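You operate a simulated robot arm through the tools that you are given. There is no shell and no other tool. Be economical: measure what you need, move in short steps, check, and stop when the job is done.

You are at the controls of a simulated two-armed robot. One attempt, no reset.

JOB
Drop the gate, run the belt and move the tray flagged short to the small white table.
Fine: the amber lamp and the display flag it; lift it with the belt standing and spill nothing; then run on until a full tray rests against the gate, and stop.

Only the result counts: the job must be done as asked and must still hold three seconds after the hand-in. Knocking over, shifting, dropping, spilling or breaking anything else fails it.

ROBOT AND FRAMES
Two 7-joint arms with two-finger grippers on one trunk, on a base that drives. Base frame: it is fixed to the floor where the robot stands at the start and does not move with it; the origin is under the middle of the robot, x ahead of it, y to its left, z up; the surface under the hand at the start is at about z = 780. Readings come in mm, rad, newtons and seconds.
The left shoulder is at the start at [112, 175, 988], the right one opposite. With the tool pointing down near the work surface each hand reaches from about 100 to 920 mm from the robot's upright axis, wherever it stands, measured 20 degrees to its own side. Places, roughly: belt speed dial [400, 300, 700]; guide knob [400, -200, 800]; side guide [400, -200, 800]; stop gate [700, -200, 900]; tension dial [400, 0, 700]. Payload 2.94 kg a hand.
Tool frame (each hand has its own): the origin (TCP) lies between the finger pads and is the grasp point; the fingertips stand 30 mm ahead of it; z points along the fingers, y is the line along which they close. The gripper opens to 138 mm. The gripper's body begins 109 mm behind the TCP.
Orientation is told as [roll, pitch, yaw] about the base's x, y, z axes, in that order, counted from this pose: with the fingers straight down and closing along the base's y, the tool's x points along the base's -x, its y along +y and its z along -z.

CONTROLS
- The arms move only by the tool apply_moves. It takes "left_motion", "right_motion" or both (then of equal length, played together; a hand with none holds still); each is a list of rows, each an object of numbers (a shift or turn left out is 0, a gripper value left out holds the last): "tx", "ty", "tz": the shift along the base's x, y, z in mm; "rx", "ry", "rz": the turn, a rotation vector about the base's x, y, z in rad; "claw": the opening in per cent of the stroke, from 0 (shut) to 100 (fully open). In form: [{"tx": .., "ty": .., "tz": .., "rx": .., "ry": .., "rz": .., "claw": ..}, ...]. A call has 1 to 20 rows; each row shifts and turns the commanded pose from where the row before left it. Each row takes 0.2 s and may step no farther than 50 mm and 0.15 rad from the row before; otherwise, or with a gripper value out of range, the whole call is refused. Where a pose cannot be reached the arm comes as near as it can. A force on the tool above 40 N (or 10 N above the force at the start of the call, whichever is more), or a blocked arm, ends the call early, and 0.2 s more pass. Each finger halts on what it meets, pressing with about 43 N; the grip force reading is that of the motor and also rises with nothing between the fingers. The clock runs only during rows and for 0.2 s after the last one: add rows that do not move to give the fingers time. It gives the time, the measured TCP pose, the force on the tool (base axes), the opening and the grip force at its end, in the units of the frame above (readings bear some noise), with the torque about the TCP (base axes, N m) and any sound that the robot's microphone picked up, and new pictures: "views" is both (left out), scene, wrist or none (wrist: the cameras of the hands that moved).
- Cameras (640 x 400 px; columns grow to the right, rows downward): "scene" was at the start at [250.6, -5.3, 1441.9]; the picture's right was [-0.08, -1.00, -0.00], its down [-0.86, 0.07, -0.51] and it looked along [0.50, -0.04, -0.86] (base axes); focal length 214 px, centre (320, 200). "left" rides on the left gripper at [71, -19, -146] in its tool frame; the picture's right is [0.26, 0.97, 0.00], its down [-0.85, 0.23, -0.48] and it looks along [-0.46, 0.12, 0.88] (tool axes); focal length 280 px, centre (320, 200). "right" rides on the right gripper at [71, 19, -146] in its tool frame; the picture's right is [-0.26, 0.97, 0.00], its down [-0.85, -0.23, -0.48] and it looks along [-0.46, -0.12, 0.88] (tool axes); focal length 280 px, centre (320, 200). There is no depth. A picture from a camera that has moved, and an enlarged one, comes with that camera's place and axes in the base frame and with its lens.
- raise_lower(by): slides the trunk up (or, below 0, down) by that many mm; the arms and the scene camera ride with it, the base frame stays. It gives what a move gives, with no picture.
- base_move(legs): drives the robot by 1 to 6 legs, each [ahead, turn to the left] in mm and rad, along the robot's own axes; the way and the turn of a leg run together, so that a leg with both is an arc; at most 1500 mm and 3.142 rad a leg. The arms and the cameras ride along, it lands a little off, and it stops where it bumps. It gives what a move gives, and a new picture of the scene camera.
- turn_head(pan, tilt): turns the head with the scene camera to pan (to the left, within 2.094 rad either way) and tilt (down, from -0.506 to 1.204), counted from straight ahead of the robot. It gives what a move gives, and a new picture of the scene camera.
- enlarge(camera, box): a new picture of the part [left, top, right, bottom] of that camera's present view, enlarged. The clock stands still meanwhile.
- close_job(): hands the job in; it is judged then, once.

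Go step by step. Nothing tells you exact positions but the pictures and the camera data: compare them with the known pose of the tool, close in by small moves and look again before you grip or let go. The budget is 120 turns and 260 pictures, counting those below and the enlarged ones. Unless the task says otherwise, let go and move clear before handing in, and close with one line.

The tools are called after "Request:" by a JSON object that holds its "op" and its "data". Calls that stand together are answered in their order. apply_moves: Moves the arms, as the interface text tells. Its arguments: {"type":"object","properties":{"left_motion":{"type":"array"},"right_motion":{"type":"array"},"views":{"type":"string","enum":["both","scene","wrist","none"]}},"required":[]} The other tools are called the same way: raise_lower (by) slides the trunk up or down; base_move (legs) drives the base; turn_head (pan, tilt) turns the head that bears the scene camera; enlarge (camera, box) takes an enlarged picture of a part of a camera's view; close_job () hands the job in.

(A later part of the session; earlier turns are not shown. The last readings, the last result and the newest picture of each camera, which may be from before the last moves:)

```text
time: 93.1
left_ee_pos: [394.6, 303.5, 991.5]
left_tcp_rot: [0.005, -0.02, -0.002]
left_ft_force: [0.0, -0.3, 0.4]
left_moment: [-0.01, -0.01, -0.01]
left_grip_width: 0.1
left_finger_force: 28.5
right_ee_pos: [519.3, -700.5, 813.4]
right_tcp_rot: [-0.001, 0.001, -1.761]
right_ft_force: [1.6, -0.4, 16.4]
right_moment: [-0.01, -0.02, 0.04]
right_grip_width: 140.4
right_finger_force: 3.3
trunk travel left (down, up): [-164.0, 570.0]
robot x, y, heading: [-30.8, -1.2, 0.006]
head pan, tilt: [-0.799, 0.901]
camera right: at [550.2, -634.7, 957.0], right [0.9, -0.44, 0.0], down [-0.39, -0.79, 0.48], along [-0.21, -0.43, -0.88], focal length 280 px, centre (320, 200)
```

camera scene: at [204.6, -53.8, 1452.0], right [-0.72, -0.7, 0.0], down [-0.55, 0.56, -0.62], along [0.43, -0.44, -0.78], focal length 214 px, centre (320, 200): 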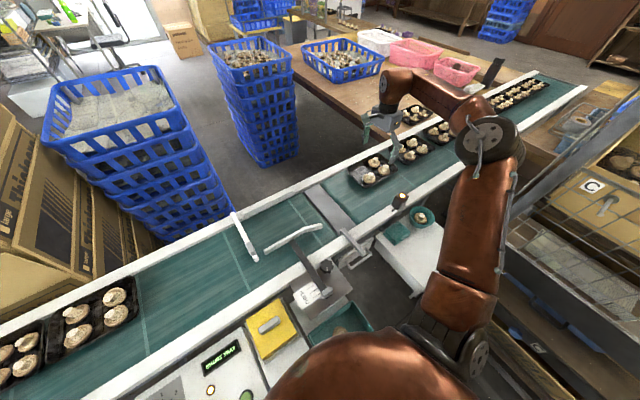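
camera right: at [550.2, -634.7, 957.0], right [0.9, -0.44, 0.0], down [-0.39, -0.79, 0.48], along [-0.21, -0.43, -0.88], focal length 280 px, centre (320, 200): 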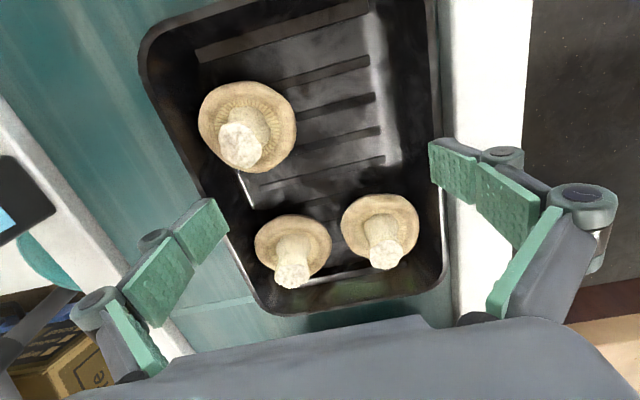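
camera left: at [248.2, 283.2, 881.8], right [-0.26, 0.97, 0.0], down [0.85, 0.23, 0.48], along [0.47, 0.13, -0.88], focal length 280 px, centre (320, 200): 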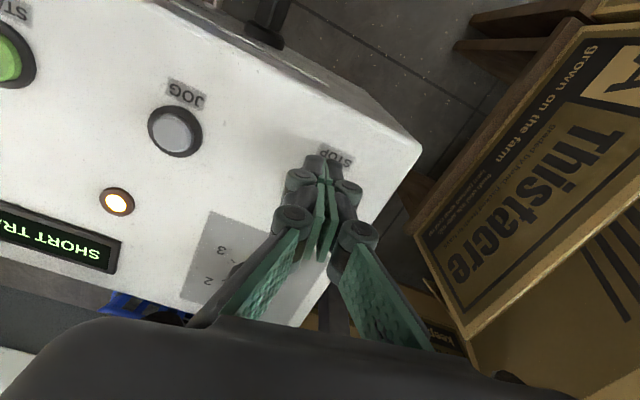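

The rim is too wide to straddle, so I'll instead pinch the free downstream end wall (one finger in the empty corner, one outside), with the tool tilted to match the wall's slope. First I lift clear and turn back to yaw -0.2.

Request:
{"op": "apply_moves", "data": {"right_motion": [{"tz": 10}, {"tz": 30}, {"tz": 30}, {"ty": 20, "rz": 0.145}, {"ty": 20, "rz": 0.145}, {"ty": 20, "rz": 0.145}, {"ty": 20, "rz": 0.145}, {"ty": 20, "rz": 0.145}, {"ty": 20, "rz": 0.145}, {"ty": 15, "rz": 0.145}, {"rz": 0.145, "claw": 30}, {"rz": 0.145}, {"rz": 0.145}, {"rz": 0.11}, {}], "views": "wrist"}}

```text
time: 96.3
left_ee_pos: [395.1, 300.8, 991.4]
left_tcp_rot: [0.006, -0.022, -0.003]
left_ft_force: [-1.0, 0.3, 0.2]
left_moment: [-0.04, -0.02, -0.01]
left_grip_width: 0.0
left_finger_force: 27.8
right_ee_pos: [520.7, -563.1, 879.5]
right_tcp_rot: [0.0, 0.005, -0.215]
right_ft_force: [0.0, 0.7, 0.2]
right_moment: [-0.05, -0.01, -0.03]
right_grip_width: 41.4
right_finger_force: 0.1
right hand out of reach, approached as far as the arm can: row 14
trunk travel left (down, up): [-164.0, 570.0]
robot x, y, heading: [-31.6, 1.7, 0.006]
head pan, tilt: [-0.799, 0.901]
camera right: at [455.6, -530.5, 1024.2], right [0.46, 0.89, 0.0], down [0.78, -0.41, 0.47], along [0.42, -0.22, -0.88], focal length 280 px, centre (320, 200)
```

right: 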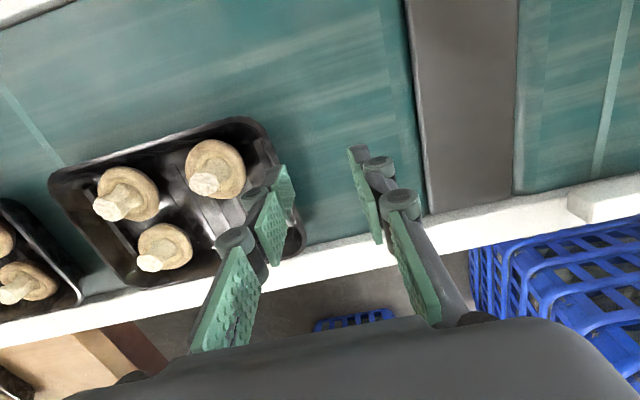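

I apply the tilt toward the wall's slope and see if that eases the reach.

Request:
{"op": "apply_moves", "data": {"right_motion": [{"rx": -0.098, "ry": 0.02}, {"rx": -0.098, "ry": 0.02}, {"rx": -0.098, "ry": 0.02}, {"tx": 10, "ty": -10}, {"tx": 10, "ty": -10}, {}], "views": "wrist"}}

```text
time: 97.7
left_ee_pos: [395.7, 300.9, 989.7]
left_tcp_rot: [0.007, -0.02, -0.003]
left_ft_force: [0.3, 0.1, -0.5]
left_moment: [-0.05, 0.01, 0.01]
left_grip_width: 0.2
left_finger_force: 28.5
right_ee_pos: [540.9, -583.5, 879.7]
right_tcp_rot: [-0.301, 0.001, -0.201]
right_ft_force: [0.1, 0.3, -0.4]
right_moment: [0.01, -0.03, 0.01]
right_grip_width: 41.5
right_finger_force: 0.1
trunk travel left (down, up): [-164.0, 570.0]
robot x, y, heading: [-31.0, 0.6, -0.001]
head pan, tilt: [-0.799, 0.901]
camera right: at [482.6, -510.1, 1012.4], right [0.44, 0.85, -0.29], down [0.82, -0.25, 0.52], along [0.37, -0.46, -0.8], focal length 280 px, centre (320, 200)
```

right: 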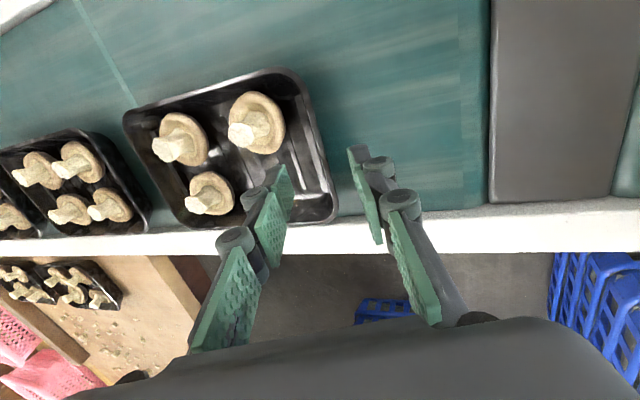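

With the tilt there's no reach limit. The grip point on the rim is at about (548, -605, 818); I line up and approach along the tilted axis partway.

Request:
{"op": "apply_moves", "data": {"right_motion": [{"tx": 9, "ty": -6}, {"tx": -0.8, "ty": -4.4, "tz": -14}, {"tx": -0.8, "ty": -4.4, "tz": -14}, {}], "views": "wrist"}}

Request:
{"op": "enlarge", "data": {"camera": "right", "box": [160, 40, 460, 240]}}

```text
time: 98.7
left_ee_pos: [394.1, 300.4, 991.5]
left_tcp_rot: [0.006, -0.02, -0.003]
left_ft_force: [0.4, -0.1, -0.7]
left_moment: [-0.02, -0.02, 0.04]
left_grip_width: 0.1
left_finger_force: 28.5
right_ee_pos: [548.5, -599.1, 852.7]
right_tcp_rot: [-0.3, 0.003, -0.202]
right_ft_force: [-0.6, 0.7, -0.5]
right_moment: [0.02, 0.05, 0.02]
right_grip_width: 41.4
right_finger_force: 0.1
trunk travel left (down, up): [-164.0, 570.0]
robot x, y, heading: [-34.0, -2.5, 0.005]
head pan, tilt: [-0.799, 0.901]
camera right: at [489.8, -525.6, 984.8], right [0.44, 0.85, -0.29], down [0.82, -0.25, 0.52], along [0.37, -0.46, -0.8], focal length 280 px, centre (320, 200)
```

right: 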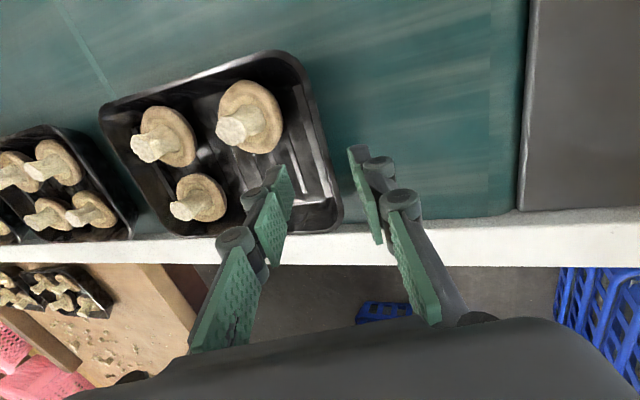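

```text
2.00 times, centred on (310, 140) of right
camera zoom: at [489.8, -525.6, 984.8], right [0.44, 0.85, -0.29], down [0.82, -0.25, 0.52], along [0.37, -0.46, -0.8], focal length 561 px, centre (340, 320)
```

zoom: 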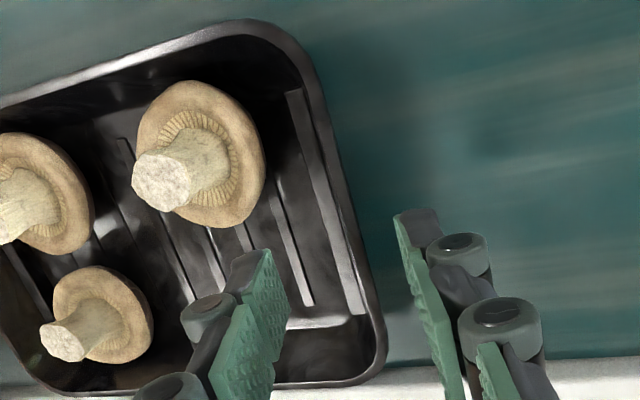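

The wall lies ~7 mm outward from the pinch centre. I shift that, then go down along the axis until the tips are near the floor.

Request:
{"op": "apply_moves", "data": {"right_motion": [{"tx": 1, "ty": 6}, {"tx": -0.6, "ty": -2.9, "tz": -9.5}, {"tx": -0.6, "ty": -2.9, "tz": -9.5}, {}], "views": "wrist"}}

Request:
{"op": "enlarge", "data": {"camera": "right", "box": [200, 80, 440, 240]}}

```text
time: 99.7
left_ee_pos: [395.2, 300.7, 990.6]
left_tcp_rot: [0.006, -0.021, -0.004]
left_ft_force: [-0.2, -0.4, 0.2]
left_moment: [-0.01, -0.01, 0.02]
left_grip_width: 0.0
left_finger_force: 28.5
right_ee_pos: [548.8, -600.4, 833.4]
right_tcp_rot: [-0.299, 0.001, -0.201]
right_ft_force: [0.3, 0.4, 0.1]
right_moment: [0.01, -0.02, 0.01]
right_grip_width: 41.5
right_finger_force: 0.1
trunk travel left (down, up): [-164.0, 570.0]
robot x, y, heading: [-30.6, -1.0, 0.0]
head pan, tilt: [-0.799, 0.901]
camera right: at [489.5, -525.2, 965.8], right [0.44, 0.85, -0.29], down [0.82, -0.25, 0.52], along [0.37, -0.46, -0.8], focal length 280 px, centre (320, 200)
```

right: 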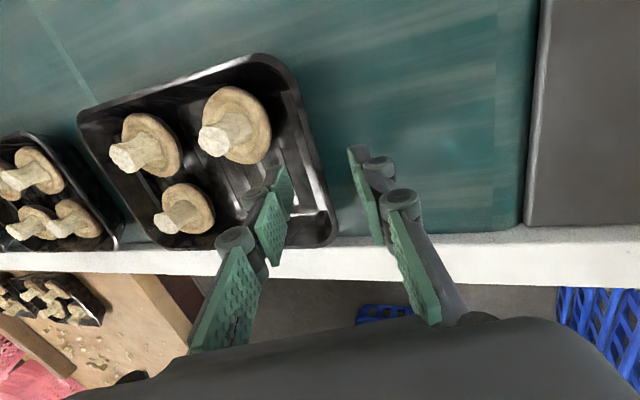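

```text
2.50 times, centred on (320, 160) of right
camera zoom: at [489.5, -525.2, 965.8], right [0.44, 0.85, -0.29], down [0.82, -0.25, 0.52], along [0.37, -0.46, -0.8], focal length 701 px, centre (320, 300)
```

zoom: 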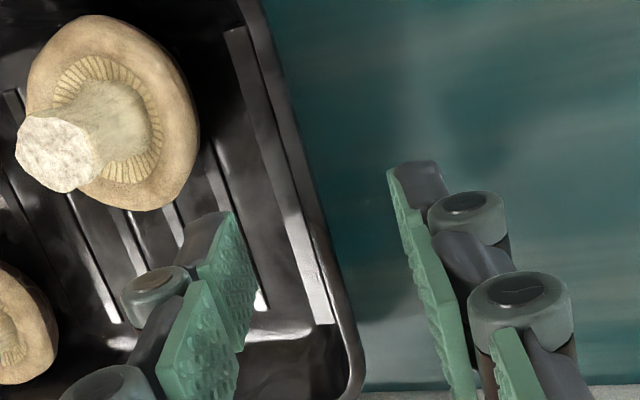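

The wall is centred between the fingers. I go 8 mm further and close.

Request:
{"op": "apply_moves", "data": {"right_motion": [{"tx": -0.5, "ty": -2.5, "tz": -8}, {}, {"claw": 0}, {}, {}, {}, {}], "views": "wrist"}}

Request:
{"op": "enlarge", "data": {"camera": "right", "box": [160, 60, 460, 260]}}

```text
time: 101.3
left_ee_pos: [395.3, 300.7, 989.8]
left_tcp_rot: [0.008, -0.022, -0.003]
left_ft_force: [-1.2, 0.1, 0.2]
left_moment: [-0.01, -0.02, 0.0]
left_grip_width: 0.0
left_finger_force: 28.6
right_ee_pos: [547.4, -600.5, 825.3]
right_tcp_rot: [-0.301, 0.0, -0.202]
right_ft_force: [-0.9, -1.2, 0.3]
right_moment: [-0.2, 0.02, 0.02]
right_grip_width: 5.9
right_finger_force: 31.1
trunk travel left (down, up): [-164.0, 570.0]
robot x, y, heading: [-31.5, 1.3, 0.009]
head pan, tilt: [-0.799, 0.901]
camera right: at [489.8, -527.3, 958.2], right [0.44, 0.85, -0.29], down [0.82, -0.25, 0.52], along [0.37, -0.46, -0.8], focal length 280 px, centre (320, 200)
```

right: 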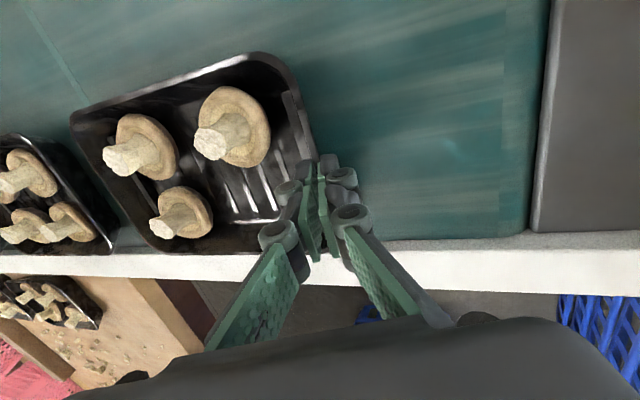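

```text
2.00 times, centred on (310, 160) of right
camera zoom: at [489.8, -527.3, 958.2], right [0.44, 0.85, -0.29], down [0.82, -0.25, 0.52], along [0.37, -0.46, -0.8], focal length 561 px, centre (340, 280)
```

zoom: 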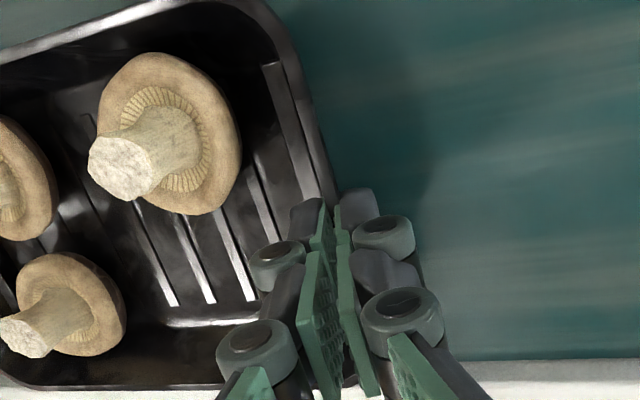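

The wall is pinched (5.9 mm, 31 N), with the tray flat. I lift slowly.

Request:
{"op": "apply_moves", "data": {"right_motion": [{"tz": 3}, {"tz": 3}, {"tz": 4}, {"tz": 5}, {"tz": 5}, {}], "views": "both"}}

Request:
{"op": "enlarge", "data": {"camera": "scene", "box": [320, 100, 480, 220]}}

```text
time: 102.7
left_ee_pos: [395.5, 300.2, 991.0]
left_tcp_rot: [0.007, -0.019, -0.004]
left_ft_force: [-0.6, 0.2, 0.3]
left_moment: [0.03, -0.03, -0.02]
left_grip_width: 0.0
left_finger_force: 28.2
right_ee_pos: [547.9, -600.1, 844.0]
right_tcp_rot: [-0.302, 0.002, -0.2]
right_ft_force: [0.4, -0.5, -0.8]
right_moment: [0.06, -0.02, -0.01]
right_grip_width: 6.0
right_finger_force: 30.3
trunk travel left (down, up): [-164.0, 570.0]
robot x, y, heading: [-34.8, 2.0, 0.001]
head pan, tilt: [-0.799, 0.901]
camera scene: at [204.8, -53.9, 1451.9], right [-0.72, -0.7, 0.0], down [-0.55, 0.56, -0.62], along [0.43, -0.44, -0.78], focal length 214 px, centre (320, 200)
camera right: at [490.2, -526.6, 976.7], right [0.44, 0.85, -0.29], down [0.82, -0.25, 0.52], along [0.37, -0.46, -0.8], focal length 280 px, centre (320, 200)
```

scene: 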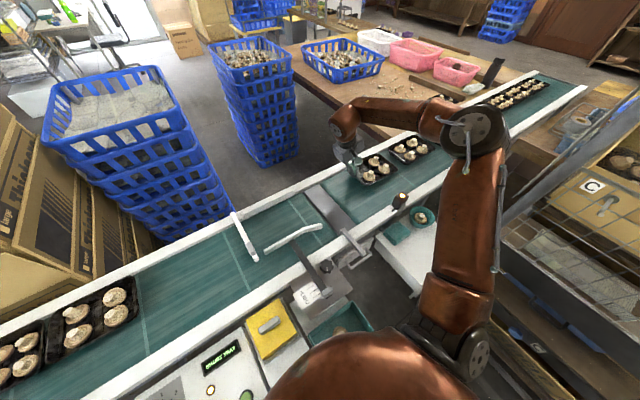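
right: 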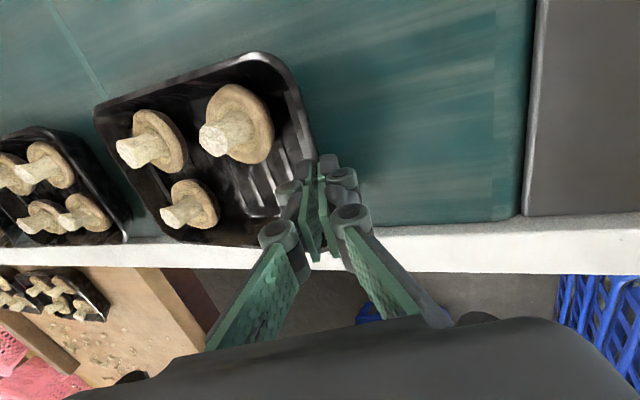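

```text
3.33 times, centred on (400, 160) of scene
camera zoom: at [204.8, -53.9, 1451.9], right [-0.72, -0.7, 0.0], down [-0.55, 0.56, -0.62], along [0.43, -0.44, -0.78], focal length 715 px, centre (53, 333)
```

zoom: 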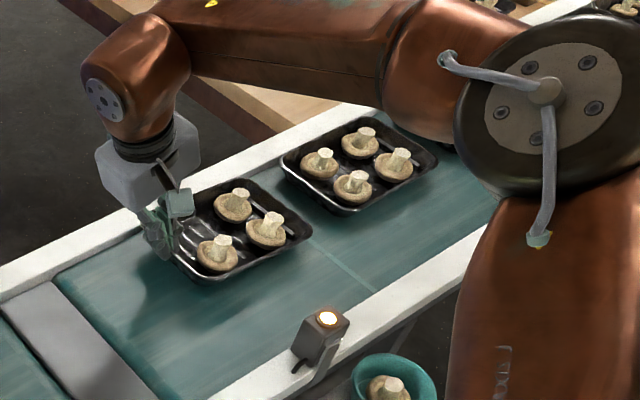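

The grasped end is up; the far end may still be sagging. I lift a little more and check the tilt.

Request:
{"op": "apply_moves", "data": {"right_motion": [{"tz": 4}, {"tz": 4}, {"tz": 4}, {"tz": 4}, {"tz": 4}, {}], "views": "wrist"}}

Request:
{"op": "enlarge", "data": {"camera": "scene", "box": [340, 110, 440, 190]}}

```text
time: 104.1
left_ee_pos: [396.1, 300.9, 989.5]
left_tcp_rot: [0.008, -0.019, -0.003]
left_ft_force: [0.4, 0.6, 0.9]
left_moment: [-0.01, 0.02, 0.01]
left_grip_width: 0.0
left_finger_force: 28.4
right_ee_pos: [547.7, -601.2, 864.5]
right_tcp_rot: [-0.301, 0.0, -0.202]
right_ft_force: [0.2, 0.8, -0.4]
right_moment: [0.06, -0.04, 0.0]
right_grip_width: 6.2
right_finger_force: 30.5
trunk travel left (down, up): [-164.0, 570.0]
robot x, y, heading: [-32.8, -2.2, -0.001]
head pan, tilt: [-0.799, 0.901]
camera right: at [489.4, -526.9, 997.0], right [0.44, 0.85, -0.29], down [0.82, -0.25, 0.52], along [0.37, -0.46, -0.8], focal length 280 px, centre (320, 200)
```

right: 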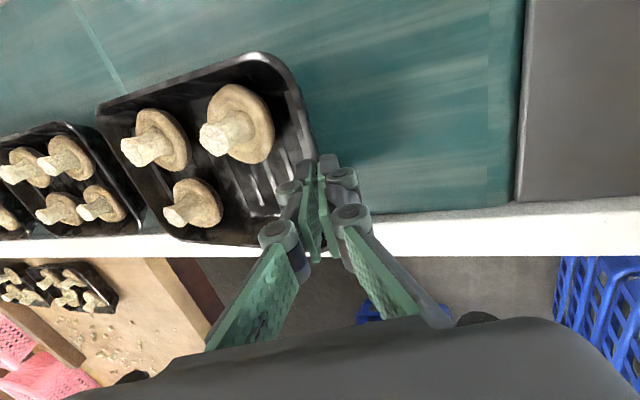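

```text
5.00 times, centred on (390, 150) of scene
camera zoom: at [204.8, -53.9, 1451.9], right [-0.72, -0.7, 0.0], down [-0.55, 0.56, -0.62], along [0.43, -0.44, -0.78], focal length 1072 px, centre (-30, 450)
```

zoom: 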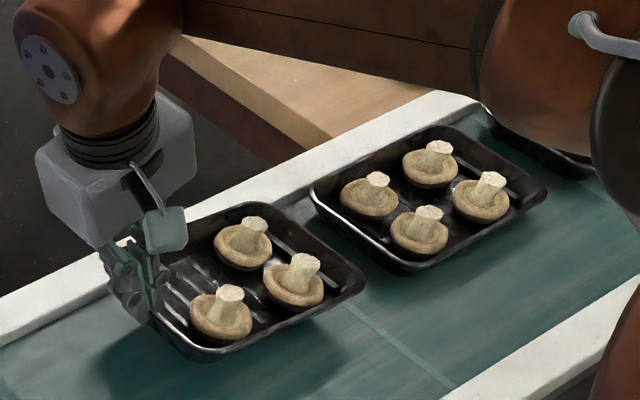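

It's held rigidly with a slight sag and nothing spilled. I level it a bit while raising, then carry it toward the white table in gentle steps.

Request:
{"op": "apply_moves", "data": {"right_motion": [{"tz": 6, "rx": -0.02, "ry": 0.004}, {"tz": 9, "rx": -0.02, "ry": 0.004}, {"tz": 10, "rx": -0.02, "ry": 0.004}, {"tz": 10, "rx": -0.02, "ry": 0.004}, {"tz": 10}, {"tz": 10}, {"tz": 10}, {"tz": 10}, {"tz": 8}, {"tz": 4}, {}], "views": "both"}}

```text
time: 106.5
left_ee_pos: [395.7, 301.8, 990.8]
left_tcp_rot: [0.007, -0.02, -0.004]
left_ft_force: [-0.1, -0.2, 0.0]
left_moment: [0.0, -0.01, 0.01]
left_grip_width: 0.0
left_finger_force: 28.3
right_ee_pos: [547.7, -602.1, 951.0]
right_tcp_rot: [-0.382, -0.001, -0.201]
right_ft_force: [-0.5, 0.7, -0.5]
right_moment: [0.08, -0.08, -0.02]
right_grip_width: 6.1
right_finger_force: 30.0
trunk travel left (down, up): [-164.0, 570.0]
robot x, y, heading: [-31.9, -1.0, 0.005]
head pan, tilt: [-0.799, 0.901]
camera scene: at [204.7, -53.8, 1451.9], right [-0.72, -0.7, 0.0], down [-0.55, 0.56, -0.62], along [0.43, -0.44, -0.78], focal length 214 px, centre (320, 200)
camera right: at [491.7, -517.5, 1077.9], right [0.44, 0.82, -0.36], down [0.82, -0.21, 0.53], along [0.36, -0.53, -0.77], focal length 280 px, centre (320, 200)
```

scene: 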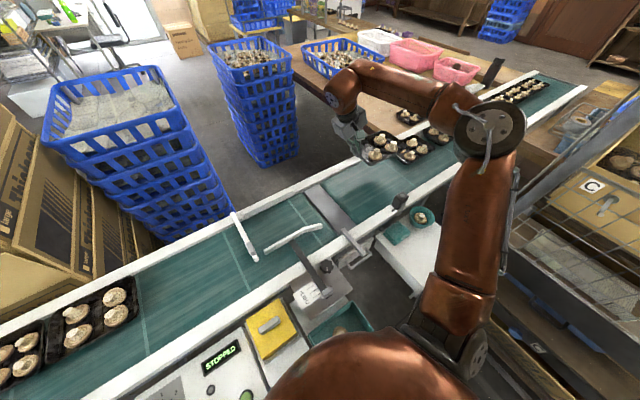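
right: 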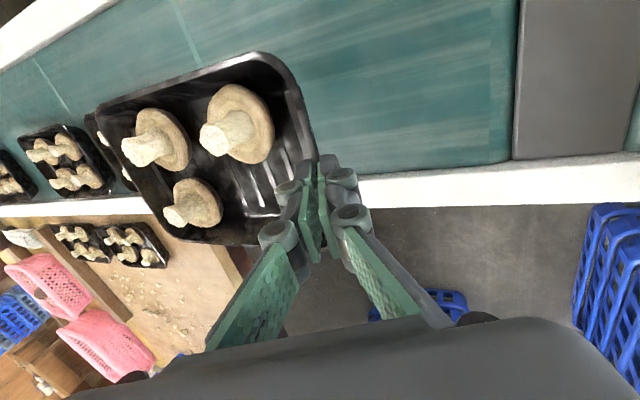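

The display now says STOPPED. Now I carry the tray across at about 950 mm height.

Request:
{"op": "apply_moves", "data": {"right_motion": [{"tx": -6, "ty": 2}, {"tx": -12, "ty": 5}, {"tx": -18, "ty": 7}, {"tx": -18, "ty": 7}, {"tx": -18, "ty": 7}, {"tx": -18, "ty": 7}, {"tx": -18, "ty": 7}, {"tx": -18, "ty": 7}, {"tx": -18, "ty": 7}, {"tx": -18, "ty": 7}, {"tx": -18, "ty": 7}, {"tx": -18, "ty": 7}, {"tx": -18, "ty": 7}, {"tx": -18, "ty": 7}, {"tx": -18, "ty": 7}, {"tx": -12, "ty": 5}, {"tx": -6, "ty": 3}, {}], "views": "both"}}

```text
time: 110.3
left_ee_pos: [395.7, 300.8, 990.0]
left_tcp_rot: [0.007, -0.022, -0.003]
left_ft_force: [-0.6, -0.3, 0.8]
left_moment: [0.0, 0.03, 0.01]
left_grip_width: 0.2
left_finger_force: 28.6
right_ee_pos: [279.7, -495.6, 953.0]
right_tcp_rot: [-0.383, -0.001, -0.199]
right_ft_force: [0.4, 0.0, -1.6]
right_moment: [0.09, -0.03, 0.01]
right_grip_width: 6.0
right_finger_force: 30.5
trunk travel left (down, up): [-164.0, 570.0]
robot x, y, heading: [-33.3, -3.5, 0.002]
head pan, tilt: [-0.799, 0.901]
camera scene: at [204.6, -53.8, 1451.9], right [-0.72, -0.7, 0.0], down [-0.55, 0.56, -0.62], along [0.43, -0.44, -0.78], focal length 214 px, centre (320, 200)
camera right: at [222.7, -410.9, 1078.3], right [0.44, 0.82, -0.36], down [0.82, -0.21, 0.53], along [0.36, -0.53, -0.77], focal length 280 px, centre (320, 200)
```

scene: 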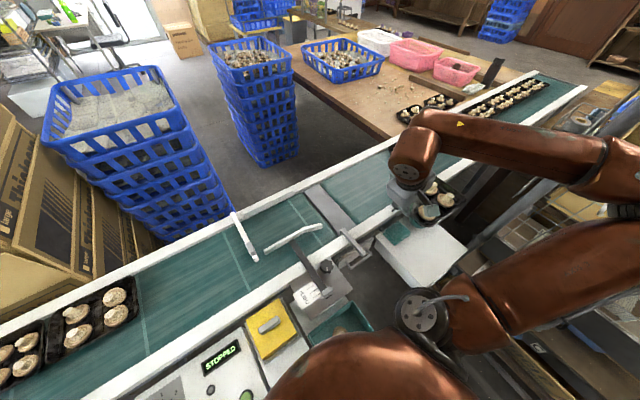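
right: 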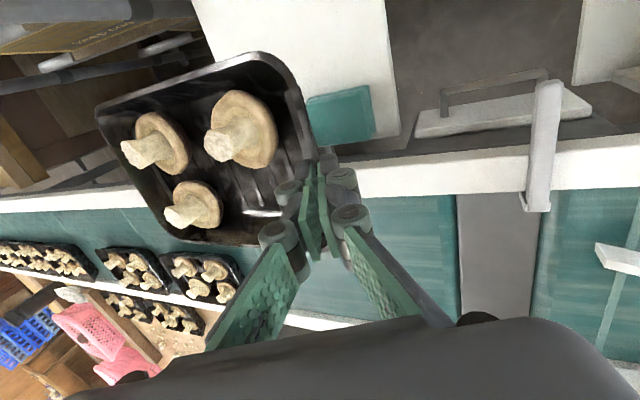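

The table's left edge and pad are confirmed (edge y ≈ -471 at x = 189; pad corner (257, -520)). I target the hand at (182, -463) and go there, still high.

Request:
{"op": "apply_moves", "data": {"right_motion": [{"tx": -7, "ty": 3}, {"tx": -14, "ty": 5}, {"tx": -16, "ty": 5}, {"tx": -16, "ty": 5}, {"tx": -16, "ty": 5}, {"tx": -14, "ty": 5}, {"tx": -10, "ty": 3}, {"tx": -5, "ty": 2, "tz": -4}, {"tz": -10}, {"tz": -14}, {"tz": -14}, {"tz": -12}, {"tz": -6}, {}], "views": "both"}}

Request:
{"op": "turn_head", "data": {"pan": -1.1, "tilt": 1.0}}

```text
time: 113.3
left_ee_pos: [396.1, 300.4, 990.4]
left_tcp_rot: [0.007, -0.022, -0.002]
left_ft_force: [0.5, 0.1, 0.2]
left_moment: [-0.03, 0.03, -0.01]
left_grip_width: 0.1
left_finger_force: 28.4
right_ee_pos: [196.0, -478.0, 904.4]
right_tcp_rot: [-0.383, 0.001, -0.201]
right_ft_force: [0.1, -0.5, -0.4]
right_moment: [0.08, -0.06, 0.01]
right_grip_width: 5.4
right_finger_force: 31.0
right hand out of reach, approached as far as the arm can: row 10, 11, 12, 13
trunk travel left (down, up): [-164.0, 570.0]
robot x, y, heading: [-31.1, 1.7, -0.0]
head pan, tilt: [-0.799, 0.901]
camera scene: at [204.5, -53.8, 1452.0], right [-0.72, -0.7, 0.0], down [-0.55, 0.56, -0.62], along [0.43, -0.44, -0.78], focal length 214 px, centre (320, 200)
camera right: at [139.4, -394.3, 1032.2], right [0.44, 0.83, -0.36], down [0.83, -0.21, 0.53], along [0.36, -0.53, -0.77], focal length 280 px, centre (320, 200)
```

scene: 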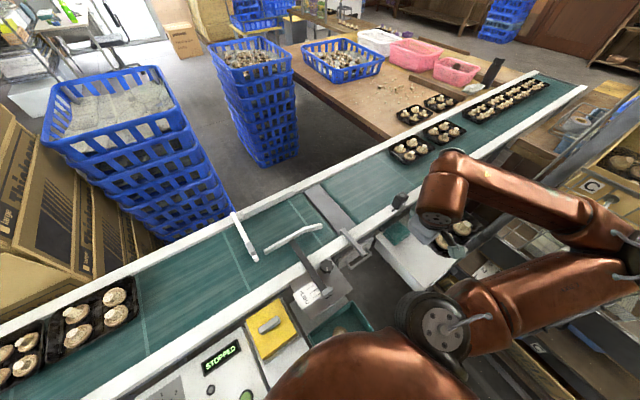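
right: 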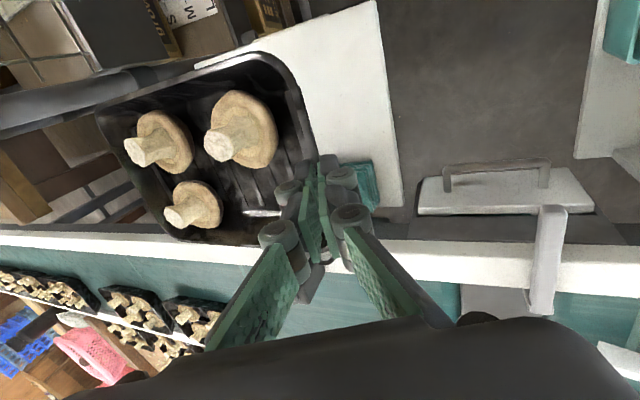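

```text
time: 114.1
left_ee_pos: [394.8, 301.0, 990.0]
left_tcp_rot: [0.007, -0.021, -0.004]
left_ft_force: [-0.5, -0.2, -0.3]
left_moment: [-0.04, 0.02, 0.02]
left_grip_width: 0.0
left_finger_force: 28.4
right_ee_pos: [195.7, -478.4, 905.2]
right_tcp_rot: [-0.382, 0.002, -0.203]
right_ft_force: [0.3, -0.7, -0.9]
right_moment: [0.1, -0.03, 0.0]
right_grip_width: 5.8
right_finger_force: 30.5
trunk travel left (down, up): [-164.0, 570.0]
robot x, y, heading: [-31.6, 1.8, -0.001]
head pan, tilt: [-1.1, 1.0]
camera scene: at [183.6, -61.8, 1444.8], right [-0.89, -0.46, 0.0], down [-0.38, 0.75, -0.54], along [0.25, -0.48, -0.84], focal length 214 px, centre (320, 200)
```

scene: 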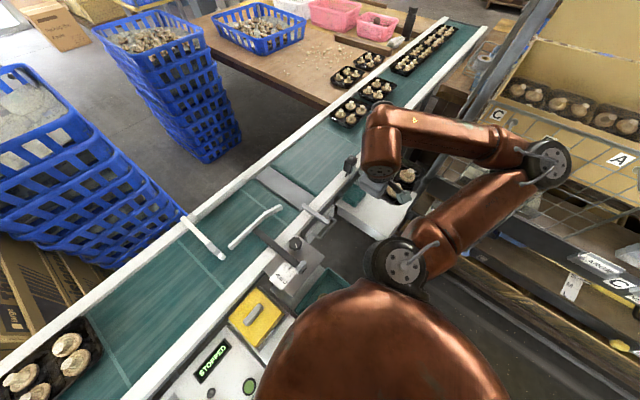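

Low and close is out of reach for the arm; lowering the trunk instead will bring the tray straight down. First I raise the left hand and check the left side for clearance.

Request:
{"op": "apply_moves", "data": {"left_motion": [{"tz": 40}, {"tz": 40}, {"tz": 40}, {"tz": 30}, {}], "views": "none"}}

Request:
{"op": "turn_head", "data": {"pan": 0.7, "tilt": 1.0}}

```text
time: 115.3
left_ee_pos: [395.1, 299.1, 1140.1]
left_tcp_rot: [0.006, -0.017, -0.002]
left_ft_force: [0.9, 0.3, -1.2]
left_moment: [0.01, 0.14, -0.01]
left_grip_width: 0.1
left_finger_force: 28.0
right_ee_pos: [196.5, -478.0, 904.1]
right_tcp_rot: [-0.382, 0.004, -0.2]
right_ft_force: [2.0, -0.2, -0.5]
right_moment: [0.08, 0.08, 0.0]
right_grip_width: 6.1
right_finger_force: 30.4
trunk travel left (down, up): [-164.0, 570.0]
robot x, y, heading: [-31.1, 0.2, 0.003]
head pan, tilt: [-1.1, 1.0]
```

```text
time: 117.1
left_ee_pos: [393.1, 298.0, 1141.7]
left_tcp_rot: [0.007, -0.019, -0.002]
left_ft_force: [-0.5, 1.1, 0.0]
left_moment: [0.03, -0.01, 0.01]
left_grip_width: 0.2
left_finger_force: 28.5
right_ee_pos: [196.8, -477.9, 905.1]
right_tcp_rot: [-0.382, 0.001, -0.202]
right_ft_force: [-0.3, -1.6, -0.9]
right_moment: [0.1, -0.03, -0.01]
right_grip_width: 6.0
right_finger_force: 31.0
trunk travel left (down, up): [-164.0, 570.0]
robot x, y, heading: [-31.5, -0.4, -0.001]
head pan, tilt: [0.7, 1.0]
camera scene: at [205.0, 45.1, 1444.8], right [0.65, -0.76, 0.0], down [-0.64, -0.54, -0.54], along [0.41, 0.35, -0.84], focal length 214 px, centre (320, 200)
```

scene: 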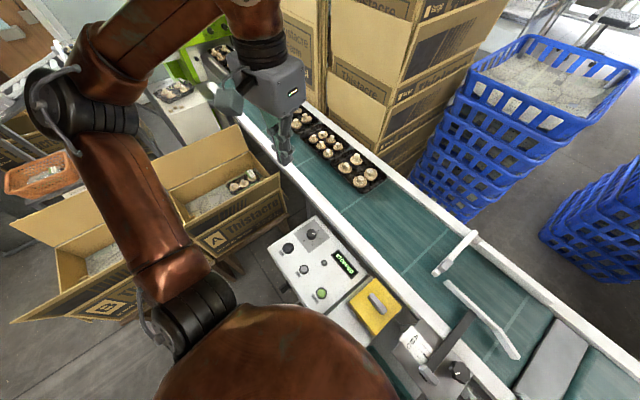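

The left side is clear. I'll also back the base slowly by small legs so the right hand has room for the final spot.

Request:
{"op": "apply_moves", "data": {"right_motion": [{"tz": 8}, {"tz": 12}, {"tz": 12}, {"tz": 8}, {}], "views": "none"}}

Request:
{"op": "base_move", "data": {"legs": [[-30, 0]]}}

Request:
{"op": "turn_head", "data": {"pan": -1.1, "tilt": 1.0}}

```text
time: 118.3
left_ee_pos: [393.2, 297.6, 1140.3]
left_tcp_rot: [0.008, -0.019, -0.004]
left_ft_force: [-0.2, 0.1, -0.7]
left_moment: [-0.02, -0.02, 0.03]
left_grip_width: 0.0
left_finger_force: 28.6
right_ee_pos: [194.9, -476.9, 946.1]
right_tcp_rot: [-0.383, 0.001, -0.201]
right_ft_force: [0.5, 0.1, -1.0]
right_moment: [0.1, -0.05, 0.01]
right_grip_width: 5.5
right_finger_force: 30.6
trunk travel left (down, up): [-164.0, 570.0]
robot x, y, heading: [-31.9, -3.8, 0.004]
head pan, tilt: [0.7, 1.0]
```

```text
time: 119.2
left_ee_pos: [360.8, 298.0, 1142.2]
left_tcp_rot: [0.007, -0.022, -0.004]
left_ft_force: [-0.1, 0.7, 0.2]
left_moment: [0.02, -0.09, 0.0]
left_grip_width: 0.0
left_finger_force: 28.5
right_ee_pos: [163.3, -478.5, 946.5]
right_tcp_rot: [-0.382, -0.002, -0.202]
right_ft_force: [-0.5, 0.1, -0.6]
right_moment: [0.11, -0.06, -0.02]
right_grip_width: 5.9
right_finger_force: 30.4
trunk travel left (down, up): [-164.0, 570.0]
robot x, y, heading: [-59.8, -2.7, 0.003]
head pan, tilt: [0.7, 1.0]
camera scene: at [172.3, 45.0, 1445.3], right [0.65, -0.76, 0.0], down [-0.64, -0.54, -0.54], along [0.41, 0.35, -0.84], focal length 214 px, centre (320, 200)
```

scene: 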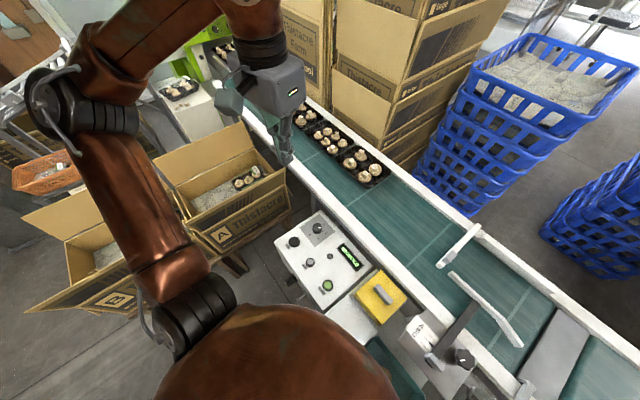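

```text
time: 121.0
left_ee_pos: [362.2, 297.2, 1141.5]
left_tcp_rot: [0.006, -0.021, -0.003]
left_ft_force: [-0.1, -0.5, 0.3]
left_moment: [-0.02, 0.0, -0.01]
left_grip_width: 0.0
left_finger_force: 28.7
right_ee_pos: [164.3, -476.5, 945.0]
right_tcp_rot: [-0.382, 0.0, -0.201]
right_ft_force: [-0.1, 0.4, -1.0]
right_moment: [0.09, -0.05, -0.01]
right_grip_width: 5.8
right_finger_force: 31.0
trunk travel left (down, up): [-164.0, 570.0]
robot x, y, heading: [-59.0, -1.3, -0.001]
head pan, tilt: [-1.1, 1.0]
camera scene: at [153.2, -61.8, 1444.7], right [-0.89, -0.46, 0.0], down [-0.38, 0.75, -0.54], along [0.25, -0.48, -0.84], focal length 214 px, centre (320, 200)
```

scene: 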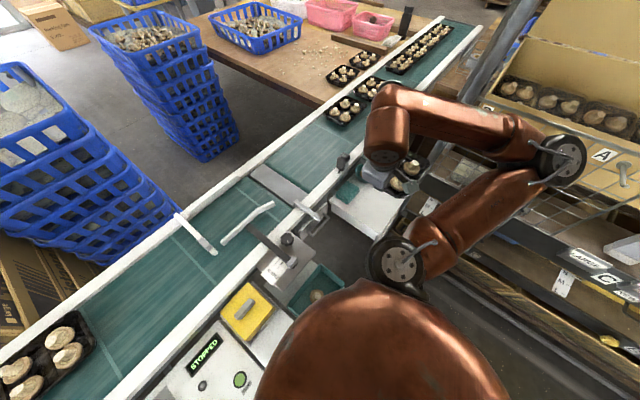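

That was smooth. I back off 45 mm more, then put the hand over (182, -463) and start down.

Request:
{"op": "base_move", "data": {"legs": [[-30, 0]]}}

Request:
{"op": "base_move", "data": {"legs": [[-25, 0]]}}

Request:
{"op": "apply_moves", "data": {"right_motion": [{"tx": 8, "ty": 2}, {"tx": 14, "ty": 3}, {"tx": 14, "ty": 3}, {"tx": 14, "ty": 3}, {"tx": 14, "ty": 2}, {"tx": 8}, {"tz": -6}, {"tz": -12}, {"tz": -14}, {"tz": -14}, {"tz": -14}, {"tz": -10}, {"tz": -5}, {}], "views": "both"}}

```text
time: 121.8
left_ee_pos: [330.0, 297.7, 1144.2]
left_tcp_rot: [0.008, -0.022, -0.002]
left_ft_force: [-0.4, 0.0, -0.2]
left_moment: [0.02, -0.1, -0.01]
left_grip_width: 0.0
left_finger_force: 28.8
right_ee_pos: [131.7, -478.2, 945.9]
right_tcp_rot: [-0.383, 0.0, -0.201]
right_ft_force: [0.3, -1.1, -1.5]
right_moment: [0.11, -0.07, 0.03]
right_grip_width: 5.7
right_finger_force: 30.6
trunk travel left (down, up): [-164.0, 570.0]
robot x, y, heading: [-91.3, 2.4, 0.009]
head pan, tilt: [-1.1, 1.0]
camera scene: at [120.2, -61.8, 1445.3], right [-0.89, -0.46, 0.0], down [-0.38, 0.75, -0.54], along [0.25, -0.48, -0.84], focal length 214 px, centre (320, 200)
```

scene: 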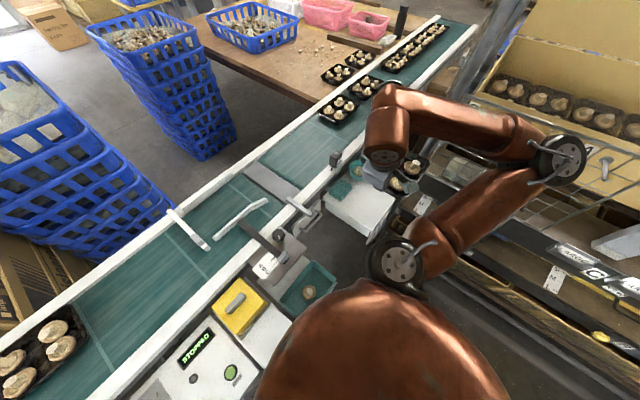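

```text
time: 122.6
left_ee_pos: [303.1, 298.7, 1142.7]
left_tcp_rot: [0.007, -0.022, -0.005]
left_ft_force: [-0.1, 0.1, 0.0]
left_moment: [0.01, -0.1, 0.0]
left_grip_width: 0.0
left_finger_force: 27.9
right_ee_pos: [108.2, -476.8, 946.0]
right_tcp_rot: [-0.382, -0.001, -0.201]
right_ft_force: [-0.2, 0.4, -0.1]
right_moment: [0.12, -0.09, 0.02]
right_grip_width: 6.0
right_finger_force: 30.7
trunk travel left (down, up): [-164.0, 570.0]
robot x, y, heading: [-117.2, -0.6, 0.003]
head pan, tilt: [-1.1, 1.0]
camera scene: at [94.4, -61.8, 1445.3], right [-0.89, -0.46, 0.0], down [-0.38, 0.75, -0.54], along [0.25, -0.48, -0.84], focal length 214 px, centre (320, 200)
```

scene: 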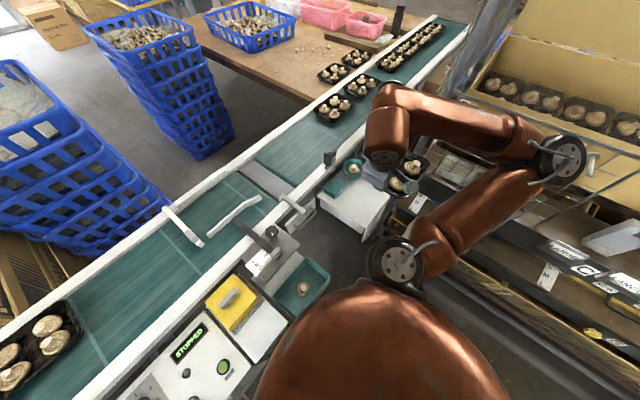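

```text
time: 125.6
left_ee_pos: [304.7, 298.7, 1142.0]
left_tcp_rot: [0.009, -0.023, -0.003]
left_ft_force: [-0.2, 0.2, -0.6]
left_moment: [0.04, 0.0, -0.03]
left_grip_width: 0.1
left_finger_force: 28.3
right_ee_pos: [178.8, -463.7, 869.4]
right_tcp_rot: [-0.383, -0.001, -0.2]
right_ft_force: [0.3, -0.3, -0.4]
right_moment: [0.14, 0.01, -0.02]
right_grip_width: 6.1
right_finger_force: 30.4
trunk travel left (down, up): [-164.0, 570.0]
robot x, y, heading: [-117.6, 3.5, 0.005]
head pan, tilt: [-1.1, 1.0]
camera scene: at [97.1, -61.7, 1444.8], right [-0.89, -0.46, 0.0], down [-0.38, 0.75, -0.54], along [0.25, -0.48, -0.84], focal length 214 px, centre (320, 200)
camera right: at [123.2, -380.0, 997.8], right [0.43, 0.83, -0.36], down [0.82, -0.2, 0.53], along [0.36, -0.53, -0.77], focal length 280 px, centre (320, 200)
```

scene: 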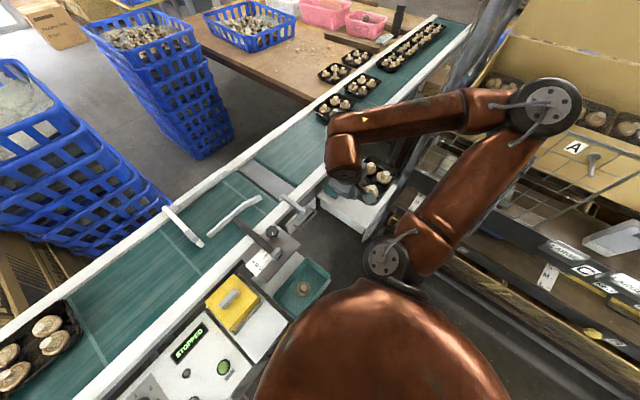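
right: 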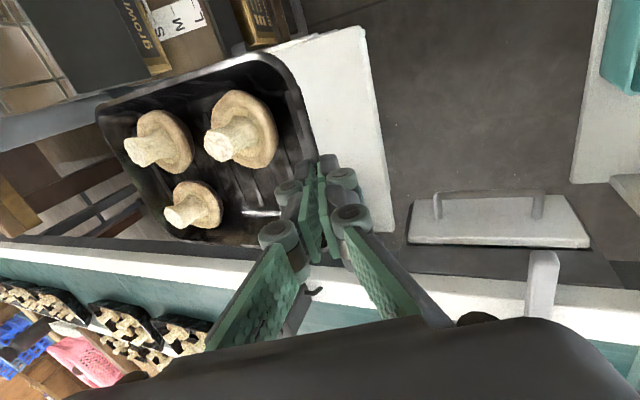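

Now over the target at z 869. I zoom in to check the tray against the bowl and table.

Request:
{"op": "enlarge", "data": {"camera": "scene", "box": [300, 130, 420, 250]}}

Request:
{"op": "apply_moves", "data": {"right_motion": [{"tz": -8}, {"tz": -12}, {"tz": -12}, {"tz": -12}, {"tz": -12}, {"tz": -8}, {}], "views": "both"}}

Request:
{"op": "enlarge", "data": {"camera": "scene", "box": [300, 130, 420, 250]}}

```text
3.33 times, centred on (360, 190) of scene
camera zoom: at [97.1, -61.7, 1444.8], right [-0.89, -0.46, 0.0], down [-0.38, 0.75, -0.54], along [0.25, -0.48, -0.84], focal length 715 px, centre (187, 233)
```

zoom: 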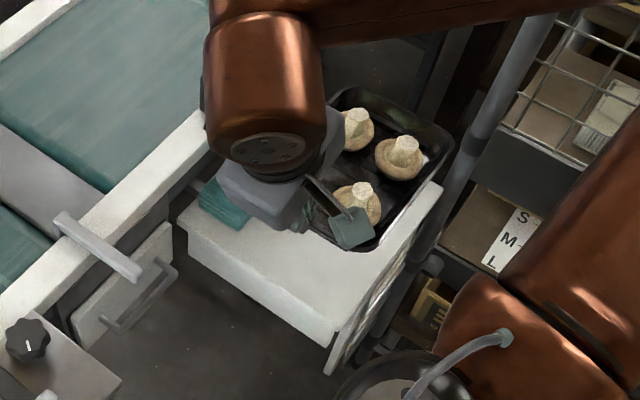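

```text
time: 127.2
left_ee_pos: [305.9, 298.2, 1142.8]
left_tcp_rot: [0.006, -0.022, -0.003]
left_ft_force: [0.8, -0.2, 0.4]
left_moment: [-0.02, 0.01, 0.0]
left_grip_width: 0.0
left_finger_force: 28.4
right_ee_pos: [179.7, -464.1, 807.1]
right_tcp_rot: [-0.384, 0.002, -0.2]
right_ft_force: [0.0, -0.4, -0.7]
right_moment: [0.09, -0.01, -0.01]
right_grip_width: 6.1
right_finger_force: 31.0
trunk travel left (down, up): [-164.0, 570.0]
robot x, y, heading: [-116.7, -3.1, 0.003]
head pan, tilt: [-1.1, 1.0]
camera scene: at [97.1, -61.7, 1444.8], right [-0.89, -0.46, 0.0], down [-0.38, 0.75, -0.54], along [0.25, -0.48, -0.84], focal length 214 px, centre (320, 200)
camera right: at [123.8, -379.6, 934.5], right [0.43, 0.83, -0.36], down [0.82, -0.2, 0.53], along [0.36, -0.53, -0.77], focal length 280 px, centre (320, 200)
```

scene: 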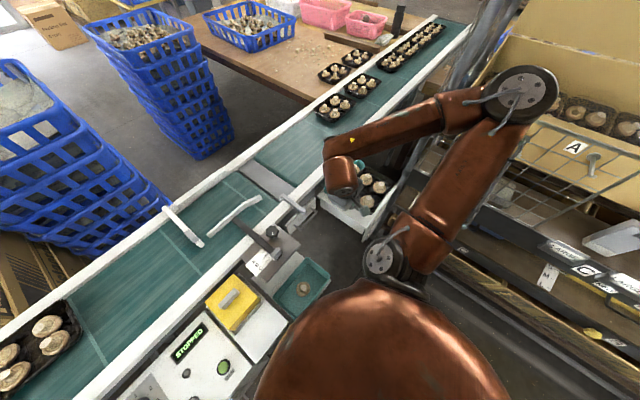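
right: 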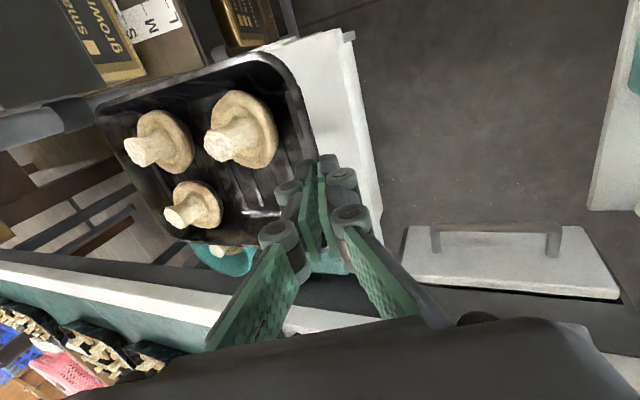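

```text
3.33 times, centred on (360, 190) of scene
camera zoom: at [97.1, -61.7, 1444.8], right [-0.89, -0.46, 0.0], down [-0.38, 0.75, -0.54], along [0.25, -0.48, -0.84], focal length 715 px, centre (187, 233)
```

zoom: 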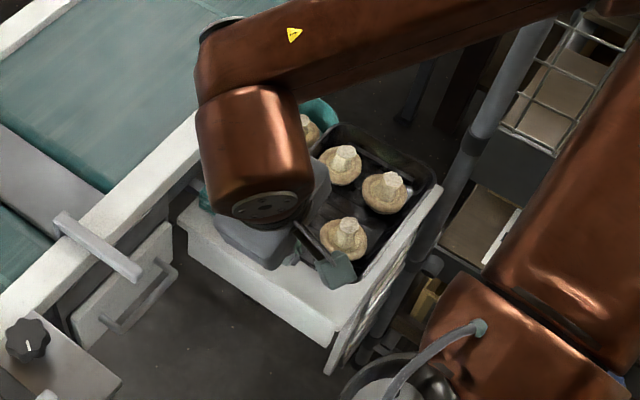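

The tray is clear of the bowl (~12 mm) with a slight rim overhang at the near edge. I nudge 5 mm inward and lower further.

Request:
{"op": "apply_moves", "data": {"right_motion": [{"tx": 5, "ty": -1, "tz": -4}, {"tz": -10}, {"tz": -10}, {"tz": -10}, {"tz": -6}, {}], "views": "both"}}

Request:
{"op": "enlarge", "data": {"camera": "scene", "box": [300, 130, 420, 250]}}

```text
time: 128.6
left_ee_pos: [305.8, 298.0, 1142.1]
left_tcp_rot: [0.007, -0.024, -0.004]
left_ft_force: [0.0, -0.9, 0.4]
left_moment: [0.01, 0.02, -0.01]
left_grip_width: 0.2
left_finger_force: 28.2
right_ee_pos: [184.7, -466.6, 768.0]
right_tcp_rot: [-0.381, 0.001, -0.2]
right_ft_force: [-0.1, 0.4, -0.2]
right_moment: [0.12, -0.02, 0.0]
right_grip_width: 6.0
right_finger_force: 30.6
trunk travel left (down, up): [-164.0, 570.0]
robot x, y, heading: [-120.5, 0.6, 0.007]
head pan, tilt: [-1.1, 1.0]
camera scene: at [97.1, -61.7, 1444.8], right [-0.89, -0.46, 0.0], down [-0.38, 0.75, -0.54], along [0.25, -0.48, -0.84], focal length 214 px, centre (320, 200)
camera right: at [128.8, -381.3, 894.8], right [0.43, 0.82, -0.36], down [0.82, -0.2, 0.53], along [0.36, -0.53, -0.77], focal length 280 px, centre (320, 200)
```

scene: 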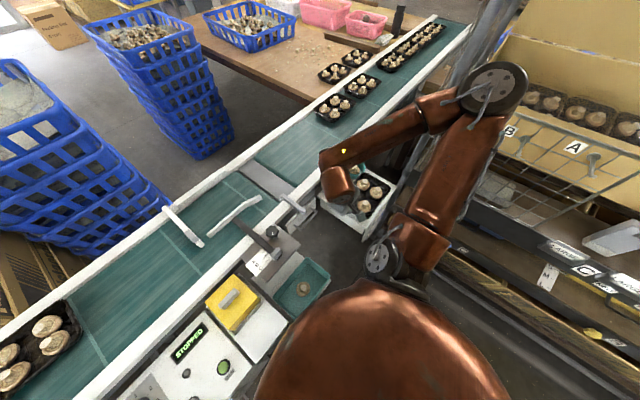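
right: 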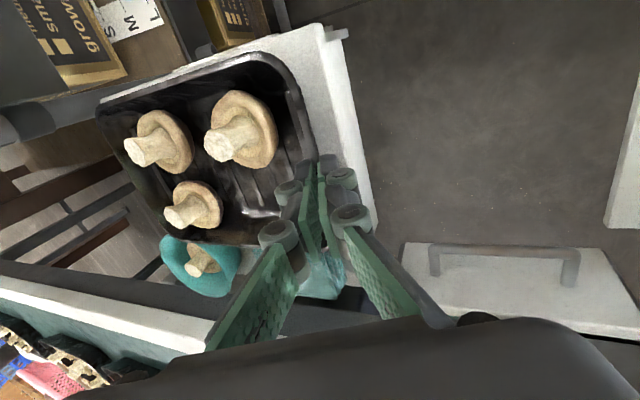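

```text
3.33 times, centred on (360, 190) of scene
camera zoom: at [97.1, -61.7, 1444.8], right [-0.89, -0.46, 0.0], down [-0.38, 0.75, -0.54], along [0.25, -0.48, -0.84], focal length 715 px, centre (187, 233)
```

zoom: 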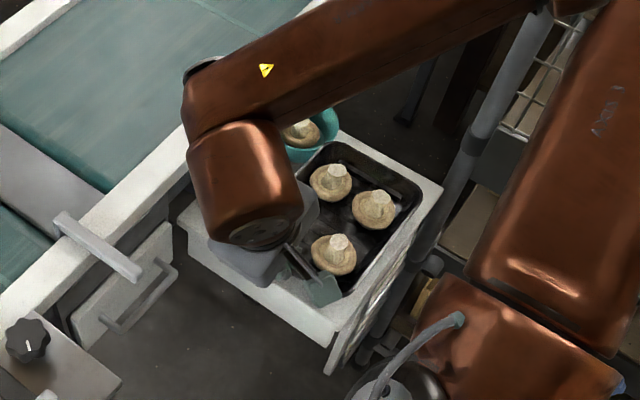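

It fits. I shift 4–5 mm away from the bowl and lower the last bit in small steps.

Request:
{"op": "apply_moves", "data": {"right_motion": [{"tx": -4, "ty": 6}, {"tz": -5}, {"tz": -5}, {"tz": -4}, {}], "views": "wrist"}}

Request:
{"op": "enlarge", "data": {"camera": "scene", "box": [300, 130, 420, 250]}}

```text
time: 129.8
left_ee_pos: [305.7, 297.7, 1142.7]
left_tcp_rot: [0.007, -0.024, -0.005]
left_ft_force: [0.6, 0.1, -0.1]
left_moment: [-0.02, -0.01, 0.02]
left_grip_width: 0.0
left_finger_force: 28.5
right_ee_pos: [180.9, -460.0, 751.7]
right_tcp_rot: [-0.381, 0.0, -0.201]
right_ft_force: [0.2, -0.2, -0.9]
right_moment: [0.1, -0.05, 0.0]
right_grip_width: 6.1
right_finger_force: 29.9
trunk travel left (down, up): [-164.0, 570.0]
robot x, y, heading: [-116.9, -0.8, 0.004]
head pan, tilt: [-1.1, 1.0]
camera right: at [124.6, -374.5, 879.4], right [0.44, 0.82, -0.36], down [0.82, -0.2, 0.53], along [0.36, -0.53, -0.77], focal length 280 px, centre (320, 200)
```

right: 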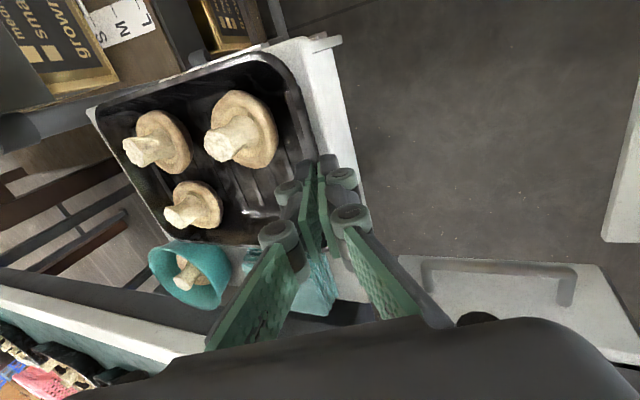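

```text
3.33 times, centred on (360, 190) of scene
camera zoom: at [97.1, -61.7, 1444.8], right [-0.89, -0.46, 0.0], down [-0.38, 0.75, -0.54], along [0.25, -0.48, -0.84], focal length 715 px, centre (187, 233)
```

zoom: 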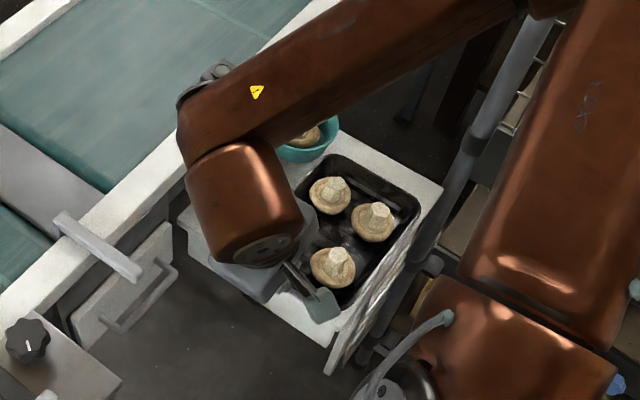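

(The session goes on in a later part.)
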